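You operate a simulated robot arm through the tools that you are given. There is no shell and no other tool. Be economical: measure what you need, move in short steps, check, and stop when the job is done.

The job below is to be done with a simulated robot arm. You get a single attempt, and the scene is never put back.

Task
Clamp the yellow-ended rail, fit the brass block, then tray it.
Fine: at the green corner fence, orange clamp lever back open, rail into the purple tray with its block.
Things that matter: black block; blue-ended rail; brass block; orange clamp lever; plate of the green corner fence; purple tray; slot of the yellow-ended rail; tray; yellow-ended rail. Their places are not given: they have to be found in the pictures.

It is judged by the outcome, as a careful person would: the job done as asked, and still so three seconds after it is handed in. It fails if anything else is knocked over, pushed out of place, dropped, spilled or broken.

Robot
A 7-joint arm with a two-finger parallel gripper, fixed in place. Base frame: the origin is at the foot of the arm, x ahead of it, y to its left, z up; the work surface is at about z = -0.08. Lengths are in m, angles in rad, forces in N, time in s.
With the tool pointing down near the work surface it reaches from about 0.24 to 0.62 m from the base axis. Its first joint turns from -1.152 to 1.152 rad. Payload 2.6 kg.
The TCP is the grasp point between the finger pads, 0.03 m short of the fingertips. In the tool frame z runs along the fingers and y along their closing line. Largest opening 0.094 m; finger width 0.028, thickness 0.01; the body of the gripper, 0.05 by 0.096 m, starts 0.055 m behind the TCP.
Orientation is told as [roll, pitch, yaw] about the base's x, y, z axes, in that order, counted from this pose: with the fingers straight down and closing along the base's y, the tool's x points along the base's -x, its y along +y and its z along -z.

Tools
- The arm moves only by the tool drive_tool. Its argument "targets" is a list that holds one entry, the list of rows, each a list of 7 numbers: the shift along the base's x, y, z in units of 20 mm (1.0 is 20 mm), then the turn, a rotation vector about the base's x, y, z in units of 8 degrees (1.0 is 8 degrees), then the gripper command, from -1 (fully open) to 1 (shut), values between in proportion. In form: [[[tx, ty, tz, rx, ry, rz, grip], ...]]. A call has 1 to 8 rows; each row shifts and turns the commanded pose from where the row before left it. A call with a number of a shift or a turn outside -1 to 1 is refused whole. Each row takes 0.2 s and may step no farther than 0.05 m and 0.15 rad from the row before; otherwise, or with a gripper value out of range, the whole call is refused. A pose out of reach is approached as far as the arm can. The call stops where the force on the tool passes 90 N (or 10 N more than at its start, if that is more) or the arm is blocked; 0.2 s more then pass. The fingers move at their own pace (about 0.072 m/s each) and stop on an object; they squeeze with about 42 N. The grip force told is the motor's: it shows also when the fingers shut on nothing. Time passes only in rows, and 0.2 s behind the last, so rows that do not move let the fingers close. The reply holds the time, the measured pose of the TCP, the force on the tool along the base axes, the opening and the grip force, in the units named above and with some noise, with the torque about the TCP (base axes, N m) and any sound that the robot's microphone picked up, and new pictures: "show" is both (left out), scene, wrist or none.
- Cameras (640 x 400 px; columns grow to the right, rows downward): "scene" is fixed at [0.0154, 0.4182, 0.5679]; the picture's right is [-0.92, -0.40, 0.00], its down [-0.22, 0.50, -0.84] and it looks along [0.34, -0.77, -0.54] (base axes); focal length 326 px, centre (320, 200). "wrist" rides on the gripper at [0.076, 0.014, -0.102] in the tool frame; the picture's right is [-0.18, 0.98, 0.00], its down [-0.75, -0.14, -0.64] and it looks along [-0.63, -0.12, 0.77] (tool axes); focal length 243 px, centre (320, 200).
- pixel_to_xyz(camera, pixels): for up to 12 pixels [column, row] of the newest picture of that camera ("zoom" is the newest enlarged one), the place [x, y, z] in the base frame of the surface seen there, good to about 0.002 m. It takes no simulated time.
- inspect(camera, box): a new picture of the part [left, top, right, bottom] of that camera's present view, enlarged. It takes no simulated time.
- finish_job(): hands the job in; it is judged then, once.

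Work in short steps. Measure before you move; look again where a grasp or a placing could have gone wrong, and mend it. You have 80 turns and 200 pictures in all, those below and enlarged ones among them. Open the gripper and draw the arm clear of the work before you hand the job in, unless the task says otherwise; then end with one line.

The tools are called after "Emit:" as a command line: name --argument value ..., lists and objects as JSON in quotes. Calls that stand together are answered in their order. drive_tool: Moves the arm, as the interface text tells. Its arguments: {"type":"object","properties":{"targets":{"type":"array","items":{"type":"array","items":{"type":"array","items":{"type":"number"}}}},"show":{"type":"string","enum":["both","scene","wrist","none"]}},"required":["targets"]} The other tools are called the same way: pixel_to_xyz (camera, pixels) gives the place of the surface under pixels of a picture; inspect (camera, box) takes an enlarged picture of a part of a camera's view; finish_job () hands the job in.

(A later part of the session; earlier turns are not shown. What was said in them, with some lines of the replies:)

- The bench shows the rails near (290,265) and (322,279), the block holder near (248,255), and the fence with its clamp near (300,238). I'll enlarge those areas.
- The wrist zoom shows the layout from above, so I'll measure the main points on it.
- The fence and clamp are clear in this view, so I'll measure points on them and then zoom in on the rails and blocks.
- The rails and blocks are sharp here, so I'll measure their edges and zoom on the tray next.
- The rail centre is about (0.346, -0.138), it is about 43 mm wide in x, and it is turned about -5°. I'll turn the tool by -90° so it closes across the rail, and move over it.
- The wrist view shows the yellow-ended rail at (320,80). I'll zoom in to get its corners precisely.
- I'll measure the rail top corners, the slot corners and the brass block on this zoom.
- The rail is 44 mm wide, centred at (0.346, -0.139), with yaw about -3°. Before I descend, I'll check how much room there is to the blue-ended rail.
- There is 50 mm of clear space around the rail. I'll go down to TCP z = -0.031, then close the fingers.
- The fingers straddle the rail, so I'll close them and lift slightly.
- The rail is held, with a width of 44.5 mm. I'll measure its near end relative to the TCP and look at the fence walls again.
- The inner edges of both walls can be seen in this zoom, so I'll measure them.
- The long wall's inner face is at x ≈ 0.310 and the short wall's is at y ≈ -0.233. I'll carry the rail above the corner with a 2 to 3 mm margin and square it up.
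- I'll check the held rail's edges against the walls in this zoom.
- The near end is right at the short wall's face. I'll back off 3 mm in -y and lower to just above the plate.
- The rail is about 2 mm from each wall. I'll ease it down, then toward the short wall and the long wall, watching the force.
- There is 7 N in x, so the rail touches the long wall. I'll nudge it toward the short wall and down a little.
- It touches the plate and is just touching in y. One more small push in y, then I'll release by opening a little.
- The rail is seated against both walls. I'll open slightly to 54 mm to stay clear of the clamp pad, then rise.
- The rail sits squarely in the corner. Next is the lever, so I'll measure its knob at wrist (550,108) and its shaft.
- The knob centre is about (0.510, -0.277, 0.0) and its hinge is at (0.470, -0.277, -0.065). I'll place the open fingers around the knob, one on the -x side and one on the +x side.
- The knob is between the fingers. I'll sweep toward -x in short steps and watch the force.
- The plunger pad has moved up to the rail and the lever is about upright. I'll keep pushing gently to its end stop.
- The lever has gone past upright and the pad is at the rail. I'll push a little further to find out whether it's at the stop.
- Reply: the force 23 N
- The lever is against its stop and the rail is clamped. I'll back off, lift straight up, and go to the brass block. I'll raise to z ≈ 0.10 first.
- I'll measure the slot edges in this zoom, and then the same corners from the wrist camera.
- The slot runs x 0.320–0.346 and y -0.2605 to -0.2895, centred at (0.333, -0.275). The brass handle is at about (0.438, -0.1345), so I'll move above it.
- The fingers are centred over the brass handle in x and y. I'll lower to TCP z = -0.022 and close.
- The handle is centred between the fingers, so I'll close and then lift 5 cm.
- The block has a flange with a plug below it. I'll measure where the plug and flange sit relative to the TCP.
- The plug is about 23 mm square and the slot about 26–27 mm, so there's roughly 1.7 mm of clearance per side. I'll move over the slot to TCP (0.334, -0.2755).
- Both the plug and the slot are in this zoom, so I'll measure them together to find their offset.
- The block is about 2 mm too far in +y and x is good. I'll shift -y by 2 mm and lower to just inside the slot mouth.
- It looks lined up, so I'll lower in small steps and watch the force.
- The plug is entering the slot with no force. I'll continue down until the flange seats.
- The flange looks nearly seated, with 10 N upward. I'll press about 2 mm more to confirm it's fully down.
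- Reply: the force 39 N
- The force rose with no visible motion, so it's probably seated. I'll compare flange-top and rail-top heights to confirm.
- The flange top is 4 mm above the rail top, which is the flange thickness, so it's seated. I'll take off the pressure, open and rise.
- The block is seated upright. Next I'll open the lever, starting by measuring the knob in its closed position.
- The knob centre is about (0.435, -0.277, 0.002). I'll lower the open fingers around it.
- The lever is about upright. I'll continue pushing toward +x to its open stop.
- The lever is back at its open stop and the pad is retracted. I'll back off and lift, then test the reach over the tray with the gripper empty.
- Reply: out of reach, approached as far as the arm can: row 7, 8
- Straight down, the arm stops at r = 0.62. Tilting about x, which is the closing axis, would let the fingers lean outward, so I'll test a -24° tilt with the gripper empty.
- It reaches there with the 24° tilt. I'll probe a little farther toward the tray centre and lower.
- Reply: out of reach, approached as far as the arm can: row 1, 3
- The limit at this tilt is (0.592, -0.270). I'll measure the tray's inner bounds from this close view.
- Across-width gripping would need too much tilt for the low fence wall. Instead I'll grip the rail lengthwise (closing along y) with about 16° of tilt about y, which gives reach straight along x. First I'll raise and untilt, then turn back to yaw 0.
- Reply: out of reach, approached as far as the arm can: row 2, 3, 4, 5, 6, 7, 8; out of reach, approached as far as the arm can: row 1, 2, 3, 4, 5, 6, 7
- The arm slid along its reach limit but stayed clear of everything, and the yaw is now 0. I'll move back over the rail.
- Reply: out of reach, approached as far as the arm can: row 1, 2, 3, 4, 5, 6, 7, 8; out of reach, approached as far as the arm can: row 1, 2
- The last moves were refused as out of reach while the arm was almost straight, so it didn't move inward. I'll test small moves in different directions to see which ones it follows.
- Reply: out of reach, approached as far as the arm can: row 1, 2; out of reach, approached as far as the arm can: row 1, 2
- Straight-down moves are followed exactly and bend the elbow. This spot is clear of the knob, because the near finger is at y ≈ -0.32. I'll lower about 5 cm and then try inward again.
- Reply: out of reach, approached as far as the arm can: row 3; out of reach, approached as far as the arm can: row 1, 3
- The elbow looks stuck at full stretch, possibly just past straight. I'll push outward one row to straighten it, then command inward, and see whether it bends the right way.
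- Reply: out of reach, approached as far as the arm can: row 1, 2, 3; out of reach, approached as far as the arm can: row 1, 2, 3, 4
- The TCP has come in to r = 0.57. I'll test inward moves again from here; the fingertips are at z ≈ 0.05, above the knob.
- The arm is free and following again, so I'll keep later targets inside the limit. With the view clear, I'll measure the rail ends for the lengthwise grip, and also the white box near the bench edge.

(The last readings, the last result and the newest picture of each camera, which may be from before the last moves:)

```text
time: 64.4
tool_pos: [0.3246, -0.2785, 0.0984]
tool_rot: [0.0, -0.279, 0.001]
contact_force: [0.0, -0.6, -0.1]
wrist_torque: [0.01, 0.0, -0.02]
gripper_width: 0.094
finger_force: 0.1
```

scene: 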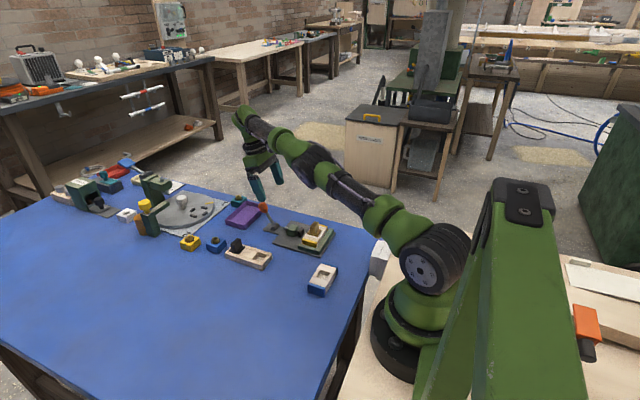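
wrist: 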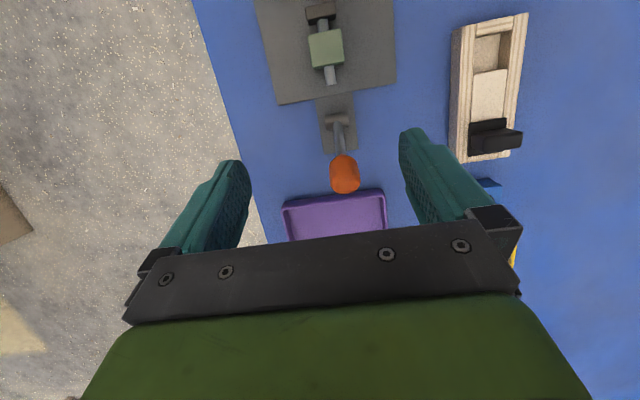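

The rail spans y -0.232 to about -0.321, centred near -0.2765, and the tool is above it with the tilt set. I'll lower partway and check alignment.

Emit:
drive_tool --targets '[[[0.05, 0.1, -1, 0, 0, 0, -1], [0, 0, -1, 0, 0, 0, -1], [0, 0, -1, 0, 0, 0, -1], [0, 0, -0.8, 0, 0, 0, -1], [0, 0, -0.4, 0, 0, 0, -1], [0, 0, 0, 0, 0, 0, -1]]]'

Emit:
inspect --camera "scene" --box '[285, 205, 345, 250]'

Emit:
inspect --camera "wrist" --box '[180, 0, 500, 220]'

```text
time: 65.8
tool_pos: [0.3254, -0.2765, 0.0148]
tool_rot: [-0.001, -0.279, -0.001]
contact_force: [0.3, 0.2, 0.0]
wrist_torque: [0.0, 0.0, -0.02]
gripper_width: 0.094
finger_force: 0.1
```

scene: 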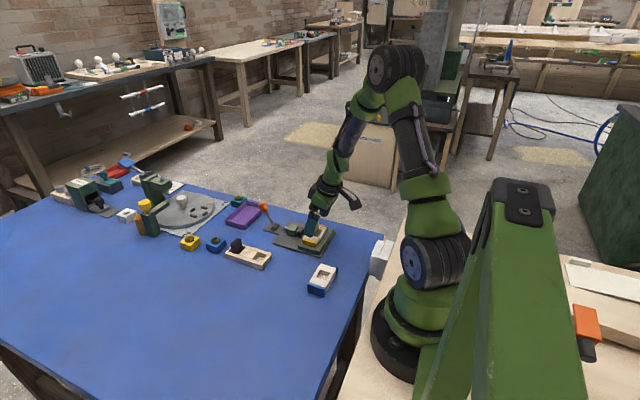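
wrist: 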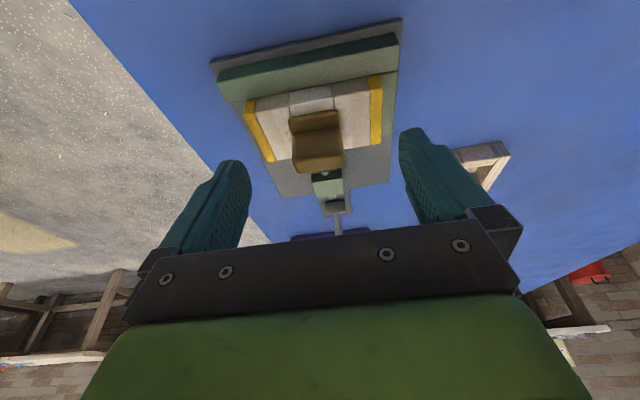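

```text
8.89 times, centred on (315, 228) of scene
```

zoom: 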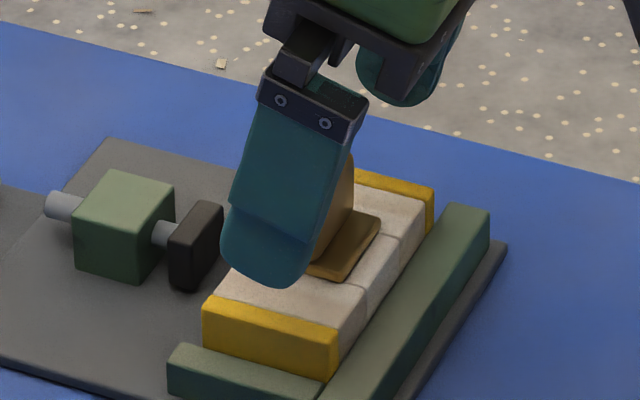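

```text
1.82 times, centred on (340, 110) of wrist
```

zoom: 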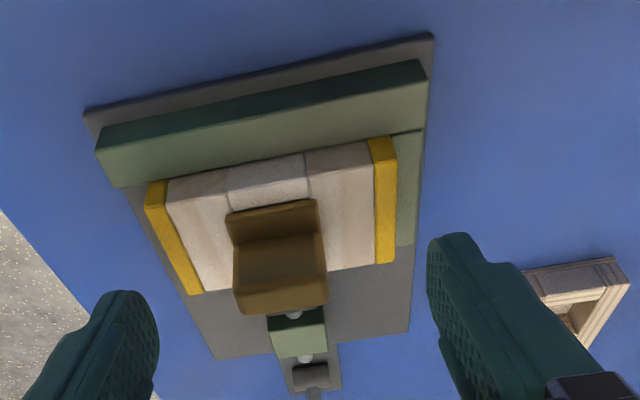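

I'll measure the rail's outer end edges in this wrist view.

Emit:
pixel_to_xyz --camera "zoom" --pixels '[[394, 180], [393, 220], [392, 255], [152, 215], [170, 250], [195, 288], [385, 200], [165, 220], [430, 250], [150, 310]]'

```text
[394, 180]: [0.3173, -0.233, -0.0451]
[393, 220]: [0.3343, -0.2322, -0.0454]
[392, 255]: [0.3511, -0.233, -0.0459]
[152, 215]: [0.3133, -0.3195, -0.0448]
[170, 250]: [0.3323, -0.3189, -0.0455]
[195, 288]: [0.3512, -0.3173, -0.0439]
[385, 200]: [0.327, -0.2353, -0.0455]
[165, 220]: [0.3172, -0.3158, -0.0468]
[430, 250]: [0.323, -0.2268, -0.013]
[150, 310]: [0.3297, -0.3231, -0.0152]
```

The rail runs y -0.232 to -0.320, and the fingers' inner faces are at -0.227 and -0.323, so it fits with 3 to 5 mm per side. I'll shift -0.8 mm and lower gently.

Emit:
drive_tool --targets '[[[0, -0.03, -0.5, 0, 0, 0, -1], [0, 0, -0.5, 0, 0, 0, -1], [0, 0, -0.4, 0, 0, 0, -1], [0, 0, -0.3, 0, 0, 0, -1], [0, 0, -0.22, 0, 0, 0, -1], [0, 0, 0, 0, 0, 0, -1]]]' --show "wrist"

Emit:
inspect --camera "scene" --box '[285, 205, 345, 250]'

```text
time: 67.2
tool_pos: [0.3249, -0.2758, -0.0236]
tool_rot: [0.0, -0.279, 0.0]
contact_force: [0.4, -0.2, -0.2]
wrist_torque: [-0.03, 0.01, -0.01]
gripper_width: 0.0938
finger_force: 0.1
```

wrist: 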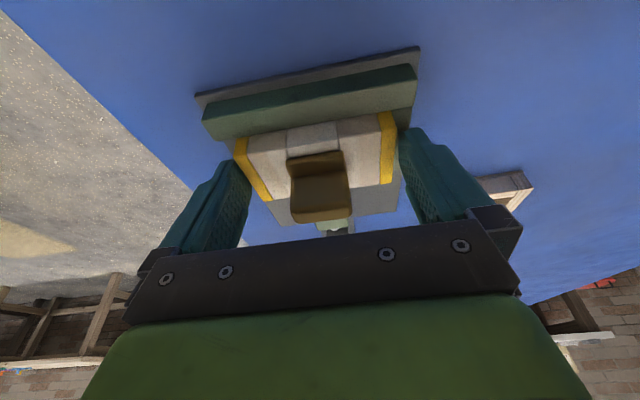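

```text
8.89 times, centred on (315, 228) of scene
```

zoom: 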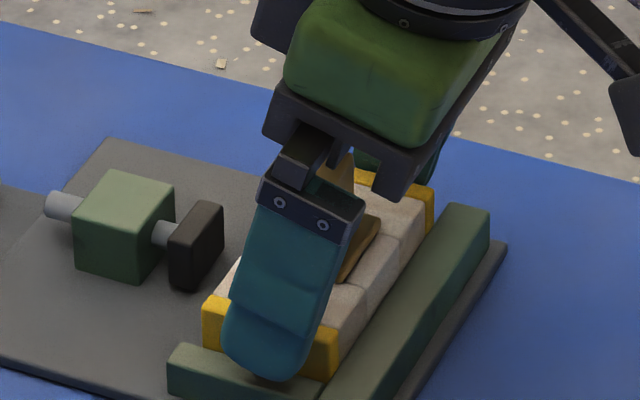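

The fingers straddle both yellow ends with no contact force. I'll close on the rail and lift a little.

Emit:
drive_tool --targets '[[[0, 0, 0, 0, 0, 0, 1], [0, 0, 0, 0, 0, 0, 1], [0, 0, 0, 0, 0, 0, 1]]]' --show "none"

Emit:
drive_tool --targets '[[[0, 0, 0.3, 0, 0, 0, 1], [0, 0, 0.4, 0, 0, 0, 1], [0, 0, 0.5, 0, 0, 0, 1], [0, 0, 0.6, 0, 0, 0, 1], [0, 0, 0, 0, 0, 0, 1]]]' --show "wrist"

Emit:
inspect --camera "scene" --box '[275, 195, 345, 250]'

```text
time: 68.0
tool_pos: [0.325, -0.2761, -0.023]
tool_rot: [-0.001, -0.28, 0.001]
contact_force: [0.8, -7.2, -2.8]
wrist_torque: [-0.31, -0.05, -0.02]
gripper_width: 0.0889
finger_force: 42.0
```

```text
time: 69.2
tool_pos: [0.3254, -0.2767, 0.013]
tool_rot: [0.001, -0.28, 0.0]
contact_force: [0.2, 1.2, -0.7]
wrist_torque: [0.0, 0.0, -0.03]
gripper_width: 0.0886
finger_force: 42.0
```

wrist: 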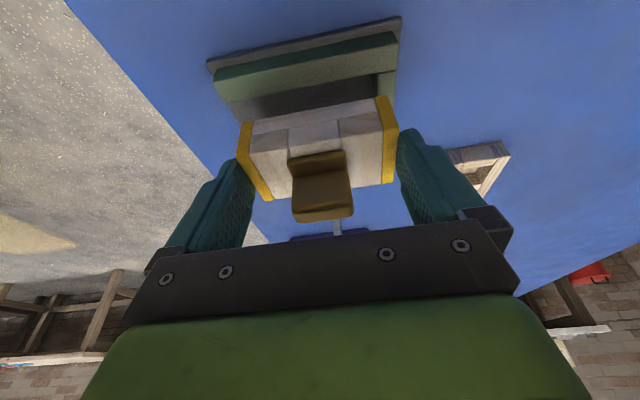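

```text
7.27 times, centred on (310, 222) of scene
```

zoom: 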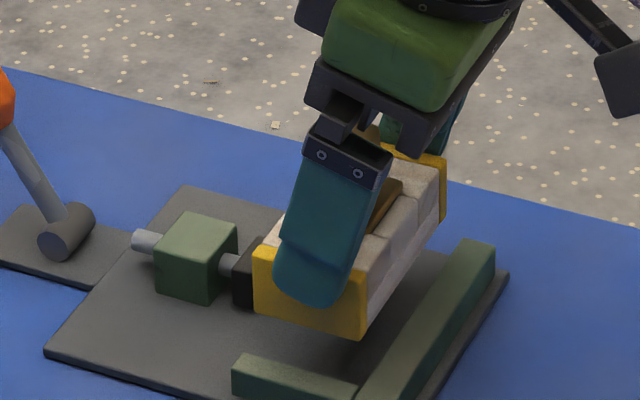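

The rail is lifted with 42 N of grip. I'll check that it is still level.

Emit:
pixel_to_xyz --camera "zoom" --pixels '[[260, 250], [270, 232], [362, 272], [360, 330], [440, 165], [400, 150], [262, 305], [405, 215]]'

```text
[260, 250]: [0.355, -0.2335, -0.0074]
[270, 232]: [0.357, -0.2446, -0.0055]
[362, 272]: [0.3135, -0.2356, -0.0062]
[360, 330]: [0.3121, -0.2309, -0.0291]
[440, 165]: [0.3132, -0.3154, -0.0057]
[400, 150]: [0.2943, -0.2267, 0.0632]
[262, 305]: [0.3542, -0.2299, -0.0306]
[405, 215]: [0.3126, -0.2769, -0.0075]
```

The rail is level, with its centre at TCP + 0.009 in x and its bottom at TCP - 0.0495. Before the tray move I'll check how low the wrist camera housing hangs, since it will pass near the lever knob.

Emit:
inspect --camera "scene" --box '[300, 160, 380, 230]'

```text
5.71 times, centred on (340, 195) of scene
```

zoom: 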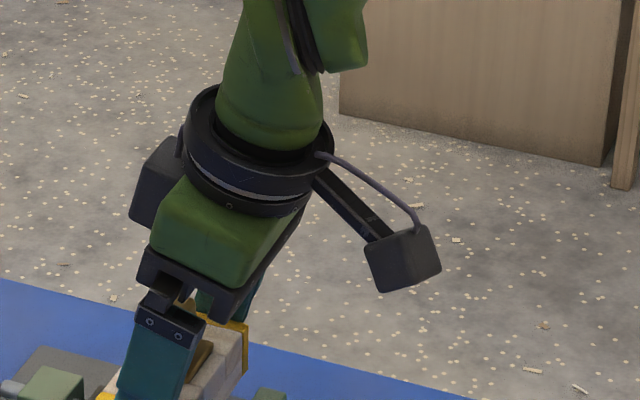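

Emit:
pixel_to_xyz --camera "zoom" --pixels '[[380, 288], [435, 272], [372, 245], [405, 255], [428, 228], [160, 150], [140, 215]]'

```text
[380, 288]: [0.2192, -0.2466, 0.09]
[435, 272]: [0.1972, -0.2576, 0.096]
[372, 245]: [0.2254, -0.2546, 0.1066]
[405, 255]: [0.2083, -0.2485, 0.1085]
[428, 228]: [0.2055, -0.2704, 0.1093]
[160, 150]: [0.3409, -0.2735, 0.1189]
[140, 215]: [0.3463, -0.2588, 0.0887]
```

The housing stays about 28 mm above the knob. I'll carry the rail up, around the +y side of the lever, then over the tray.

Emit:
drive_tool --targets '[[[0, 0, 1, 0, 0, 0, 1], [0, 0.5, 0.85, 0, 0, 0, 1], [1, 0.75, 0, 0, 0, 0, 1], [1, 0.75, 0, 0, 0, 0, 1], [1, 0.75, 0, 0, 0, 0, 1], [1, 0.75, 0, 0, 0, 0, 1], [1, 0.75, 0, 0, 0, 0, 1], [1, 0, 0, 0, 0, 0, 1]]]' --show "none"

Emit:
drive_tool --targets '[[[1, 0, 0, 0, 0, 0, 1], [1, 0, 0, 0, 0, 0, 1], [1, 0, 0, 0, 0, 0, 1], [1, 0, 0, 0, 0, 0, 1], [1, 0, 0, 0, 0, 0, 1], [1, 0, 0, 0, 0, 0, 1], [0.9, 0, 0, 0, 0, 0, 1], [0, 0, 0, 0, 0, 0, 1]]]' --show "scene"

```text
time: 71.0
tool_pos: [0.4442, -0.1891, 0.049]
tool_rot: [0.002, -0.277, -0.001]
contact_force: [0.3, -0.1, -1.7]
wrist_torque: [0.0, 0.02, 0.0]
gripper_width: 0.0888
finger_force: 41.8
```

```text
time: 72.8
tool_pos: [0.5843, -0.1898, 0.0498]
tool_rot: [0.0, -0.279, 0.001]
contact_force: [0.0, -0.1, -2.1]
wrist_torque: [-0.02, 0.02, 0.01]
gripper_width: 0.089
finger_force: 42.4
```

scene: 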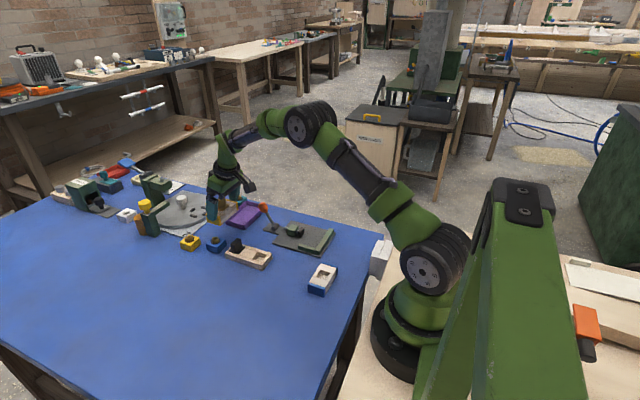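

The rail is over the near side of the tray and still held. I'll slide it in -y above the tray and keep an eye on reach.

Emit:
drive_tool --targets '[[[0, -0.9, 0, 0, 0, 0, 1], [0, -0.9, 0, 0, 0, 0, 1], [0, -0.9, 0, 0, 0, 0, 1], [0, -0.9, 0, 0, 0, 0, 1], [0.05, -0.9, 0, 0, 0, 0, 1], [0, -0.9, 0, 0, 0, 0, 1], [0, 0, 0, 0, 0, 0, 1]]]' --show "none"

Emit:
inspect --camera "scene" --box '[210, 180, 290, 240]'

Emit:
inspect --camera "wrist" --box '[180, 0, 500, 220]'

```text
time: 74.4
tool_pos: [0.5832, -0.2972, 0.0503]
tool_rot: [0.0, -0.281, -0.001]
contact_force: [-0.7, -0.7, -0.9]
wrist_torque: [-0.02, 0.01, -0.01]
gripper_width: 0.0888
finger_force: 41.4
```

```text
6.67 times, centred on (250, 210) of scene
```

zoom: 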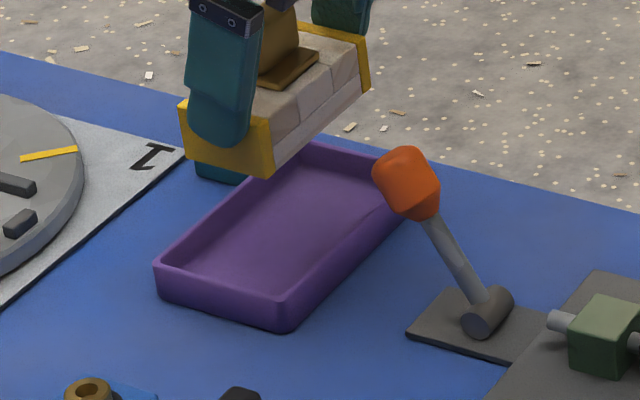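

```text
1.82 times, centred on (340, 110) of wrist
```

zoom: 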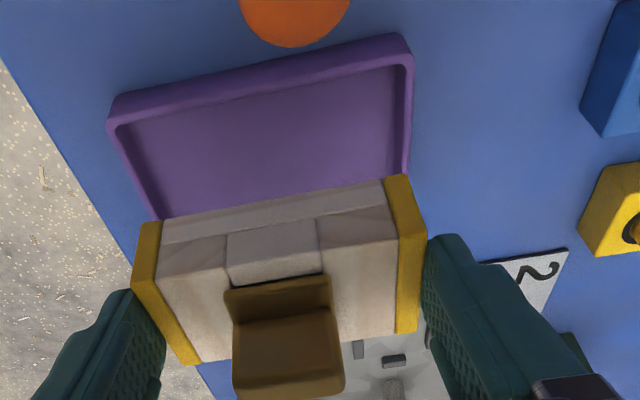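

Reach is fine here. I'll measure the held rail's edges in this wrist zoom along with the tray's inner rims.

Emit:
pixel_to_xyz --camera "zoom" --pixels '[[162, 232], [388, 190], [408, 210], [150, 260], [300, 195], [395, 75], [130, 125], [398, 120], [140, 165], [250, 100], [260, 90], [405, 180]]'

```text
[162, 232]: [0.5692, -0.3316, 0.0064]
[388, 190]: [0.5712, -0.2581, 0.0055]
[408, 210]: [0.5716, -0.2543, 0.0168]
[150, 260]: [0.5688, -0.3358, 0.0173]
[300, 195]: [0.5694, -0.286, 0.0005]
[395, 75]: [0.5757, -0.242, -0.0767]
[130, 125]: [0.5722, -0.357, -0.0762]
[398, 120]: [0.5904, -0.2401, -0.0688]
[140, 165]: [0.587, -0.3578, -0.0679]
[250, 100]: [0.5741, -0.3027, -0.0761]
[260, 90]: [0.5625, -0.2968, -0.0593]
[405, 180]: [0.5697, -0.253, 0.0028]
```

The rail's -x face is at 0.5695 and its y centre is at -0.297. I'll shift +4 mm in x and -2.5 mm in y, and lower most of the way.

Emit:
drive_tool --targets '[[[0.2, -0.12, -0.3, 0, 0, 0, 1], [0, 0, -0.7, 0, 0, 0, 1], [0, 0, -0.7, 0, 0, 0, 1], [0, 0, -0.7, 0, 0, 0, 1], [0, 0, -0.6, 0, 0, 0, 1], [0, 0, -0.3, 0, 0, 0, 1], [0, 0, 0, 0, 0, 0, 1]]]' --show "wrist"

Emit:
inspect --camera "scene" --box '[215, 190, 275, 235]'

```text
time: 76.0
tool_pos: [0.589, -0.3003, -0.0158]
tool_rot: [-0.001, -0.28, -0.001]
contact_force: [-0.3, -1.3, -1.6]
wrist_torque: [-0.04, -0.02, -0.03]
gripper_width: 0.0888
finger_force: 42.3
```

wrist: 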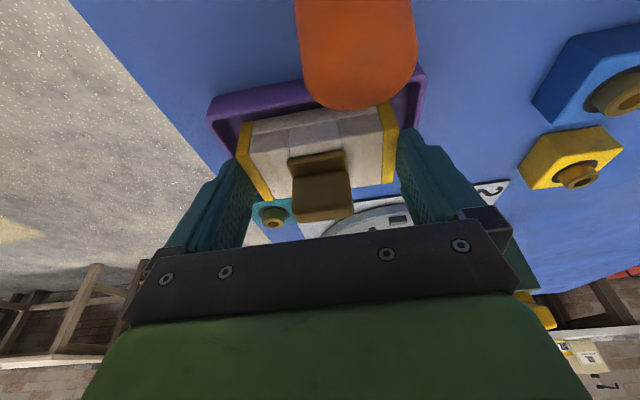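

```text
8.89 times, centred on (245, 212) of scene
```

zoom: 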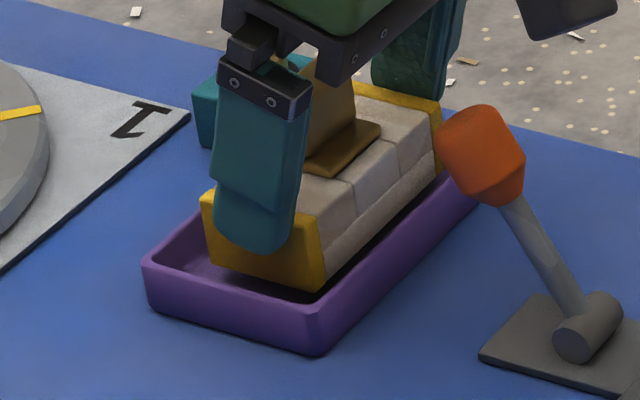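

The rail is inside the tray walls with room all round. I'll lower the last 10 mm gently until it touches.

Emit:
drive_tool --targets '[[[0, 0, -0.2, 0, 0, 0, 1], [0, 0, -0.2, 0, 0, 0, 1], [0, 0, -0.1, 0, 0, 0, 1], [0, 0, 0, 0, 0, 0, 1]]]' --show "none"

Emit:
inspect --camera "scene" --box '[215, 190, 275, 235]'

```text
time: 77.0
tool_pos: [0.5886, -0.3004, -0.0253]
tool_rot: [-0.001, -0.284, 0.0]
contact_force: [-1.9, 0.0, 7.8]
wrist_torque: [0.35, 0.24, 0.07]
gripper_width: 0.0892
finger_force: 41.5
```

```text
8.89 times, centred on (245, 212) of scene
```

zoom: 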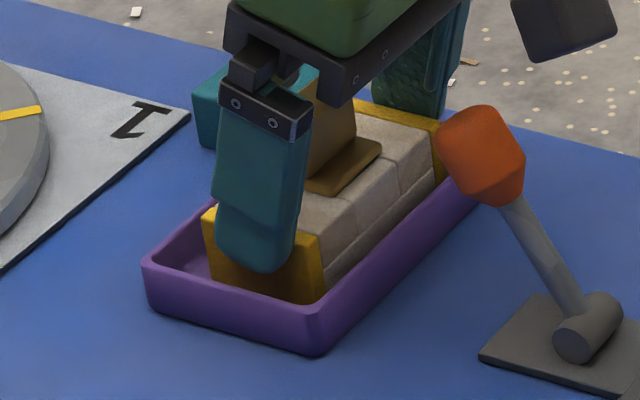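

It's on the tray floor with 8 N. I'll open fully and rise slowly straight up.

Emit:
drive_tool --targets '[[[0, 0, 0, 0, 0, 0, -1], [0, 0, 0, 0, 0, 0, -1], [0, 0, 0.2, 0, 0, 0, -1], [0, 0, 0.3, 0, 0, 0, -1], [0, 0, 0.5, 0, 0, 0, -1]]]' --show "wrist"

Emit:
inspect --camera "scene" --box '[215, 190, 275, 235]'

```text
time: 78.2
tool_pos: [0.5876, -0.3016, -0.0063]
tool_rot: [0.0, -0.28, -0.001]
contact_force: [0.5, 1.1, -0.4]
wrist_torque: [-0.03, 0.04, -0.03]
gripper_width: 0.0941
finger_force: 0.1
```

wrist: 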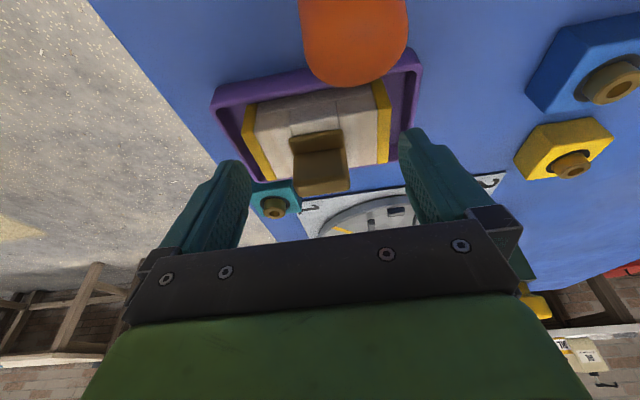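

```text
8.89 times, centred on (245, 212) of scene
```

zoom: 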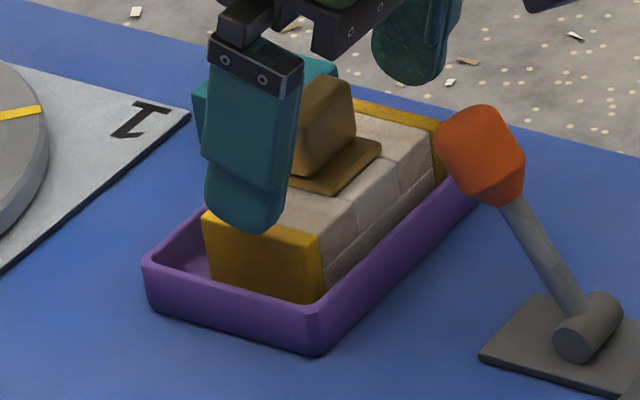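

It's released cleanly and the rail stays put. I'll rise further and withdraw toward +y, then inward.

Emit:
drive_tool --targets '[[[0, 0, 0.8, 0, 0, 0, -1], [0, 0, 0.8, 0, 0, 0, -1], [0, 0, 0.8, 0, 0, 0, -1], [0, 0, 0.8, 0, 0, 0, -1], [0, 0.8, 0.2, 0, 0, 0, -1], [-0.3, 1, 0.2, 0, 0, 0, -1], [-0.5, 1, 0.2, 0, 0, 0, -1], [-1, 1, 0.4, 0, 0, 0, -1]]]' --show "none"

Emit:
drive_tool --targets '[[[-1, 0.5, 0.5, 0, 1, 0, -1], [-1, 0.5, 0.5, 0, 1, 0, -1], [-1, 0.5, 0.5, 0, 0, 0, -1], [-1, 0.5, 0.5, 0, 0, 0, -1], [-1, 0, 0.5, 0, 0, 0, -1], [0, 0, 0, 0, 0, 0, -1]]]' --show "both"

Emit:
inspect --camera "scene" --box '[200, 180, 350, 300]'

```text
time: 80.0
tool_pos: [0.5494, -0.224, 0.0781]
tool_rot: [-0.001, -0.281, 0.0]
contact_force: [0.4, -0.3, -0.9]
wrist_torque: [0.01, 0.04, 0.0]
gripper_width: 0.0938
finger_force: 0.0
```

```text
time: 81.4
tool_pos: [0.4519, -0.1863, 0.1267]
tool_rot: [-0.001, 0.001, 0.0]
contact_force: [0.4, 0.1, -0.9]
wrist_torque: [0.02, 0.0, 0.0]
gripper_width: 0.094
finger_force: 0.0
```

scene: 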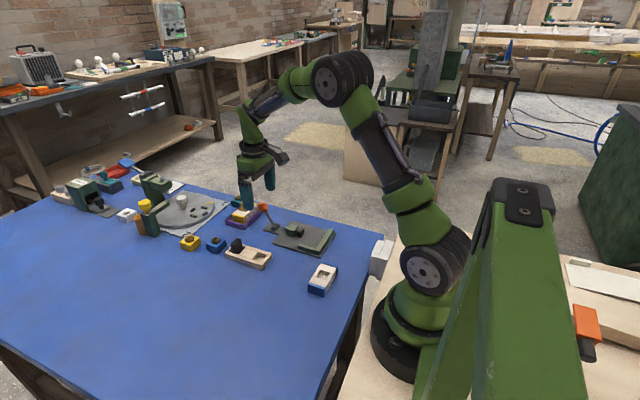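
wrist: 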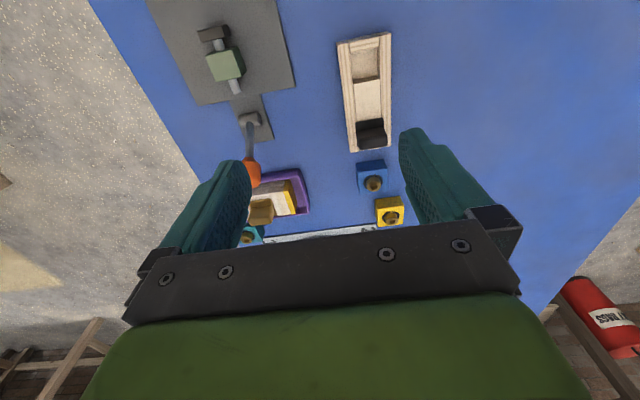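

```text
3.33 times, centred on (275, 240) of scene
```

zoom: 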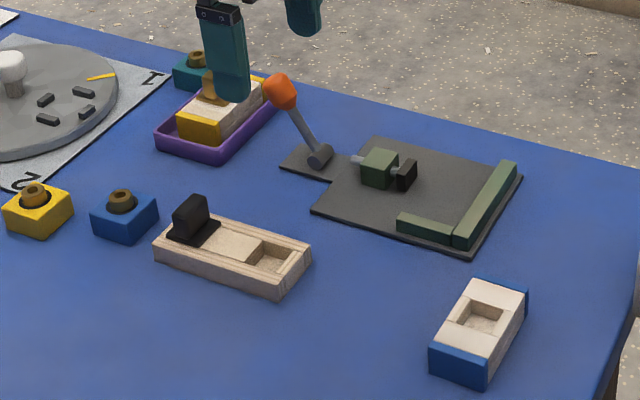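

The rail and its brass block are in the purple tray, the lever is open, and everything else is where it was. The arm is clear, so I'm handing the job in.

Emit:
finish_job

```text
The job is handed in.
```

I clamped the yellow-ended rail at the green corner fence, fitted the brass block in its slot, set the orange lever back open, and put the rail with its block in the purple tray.
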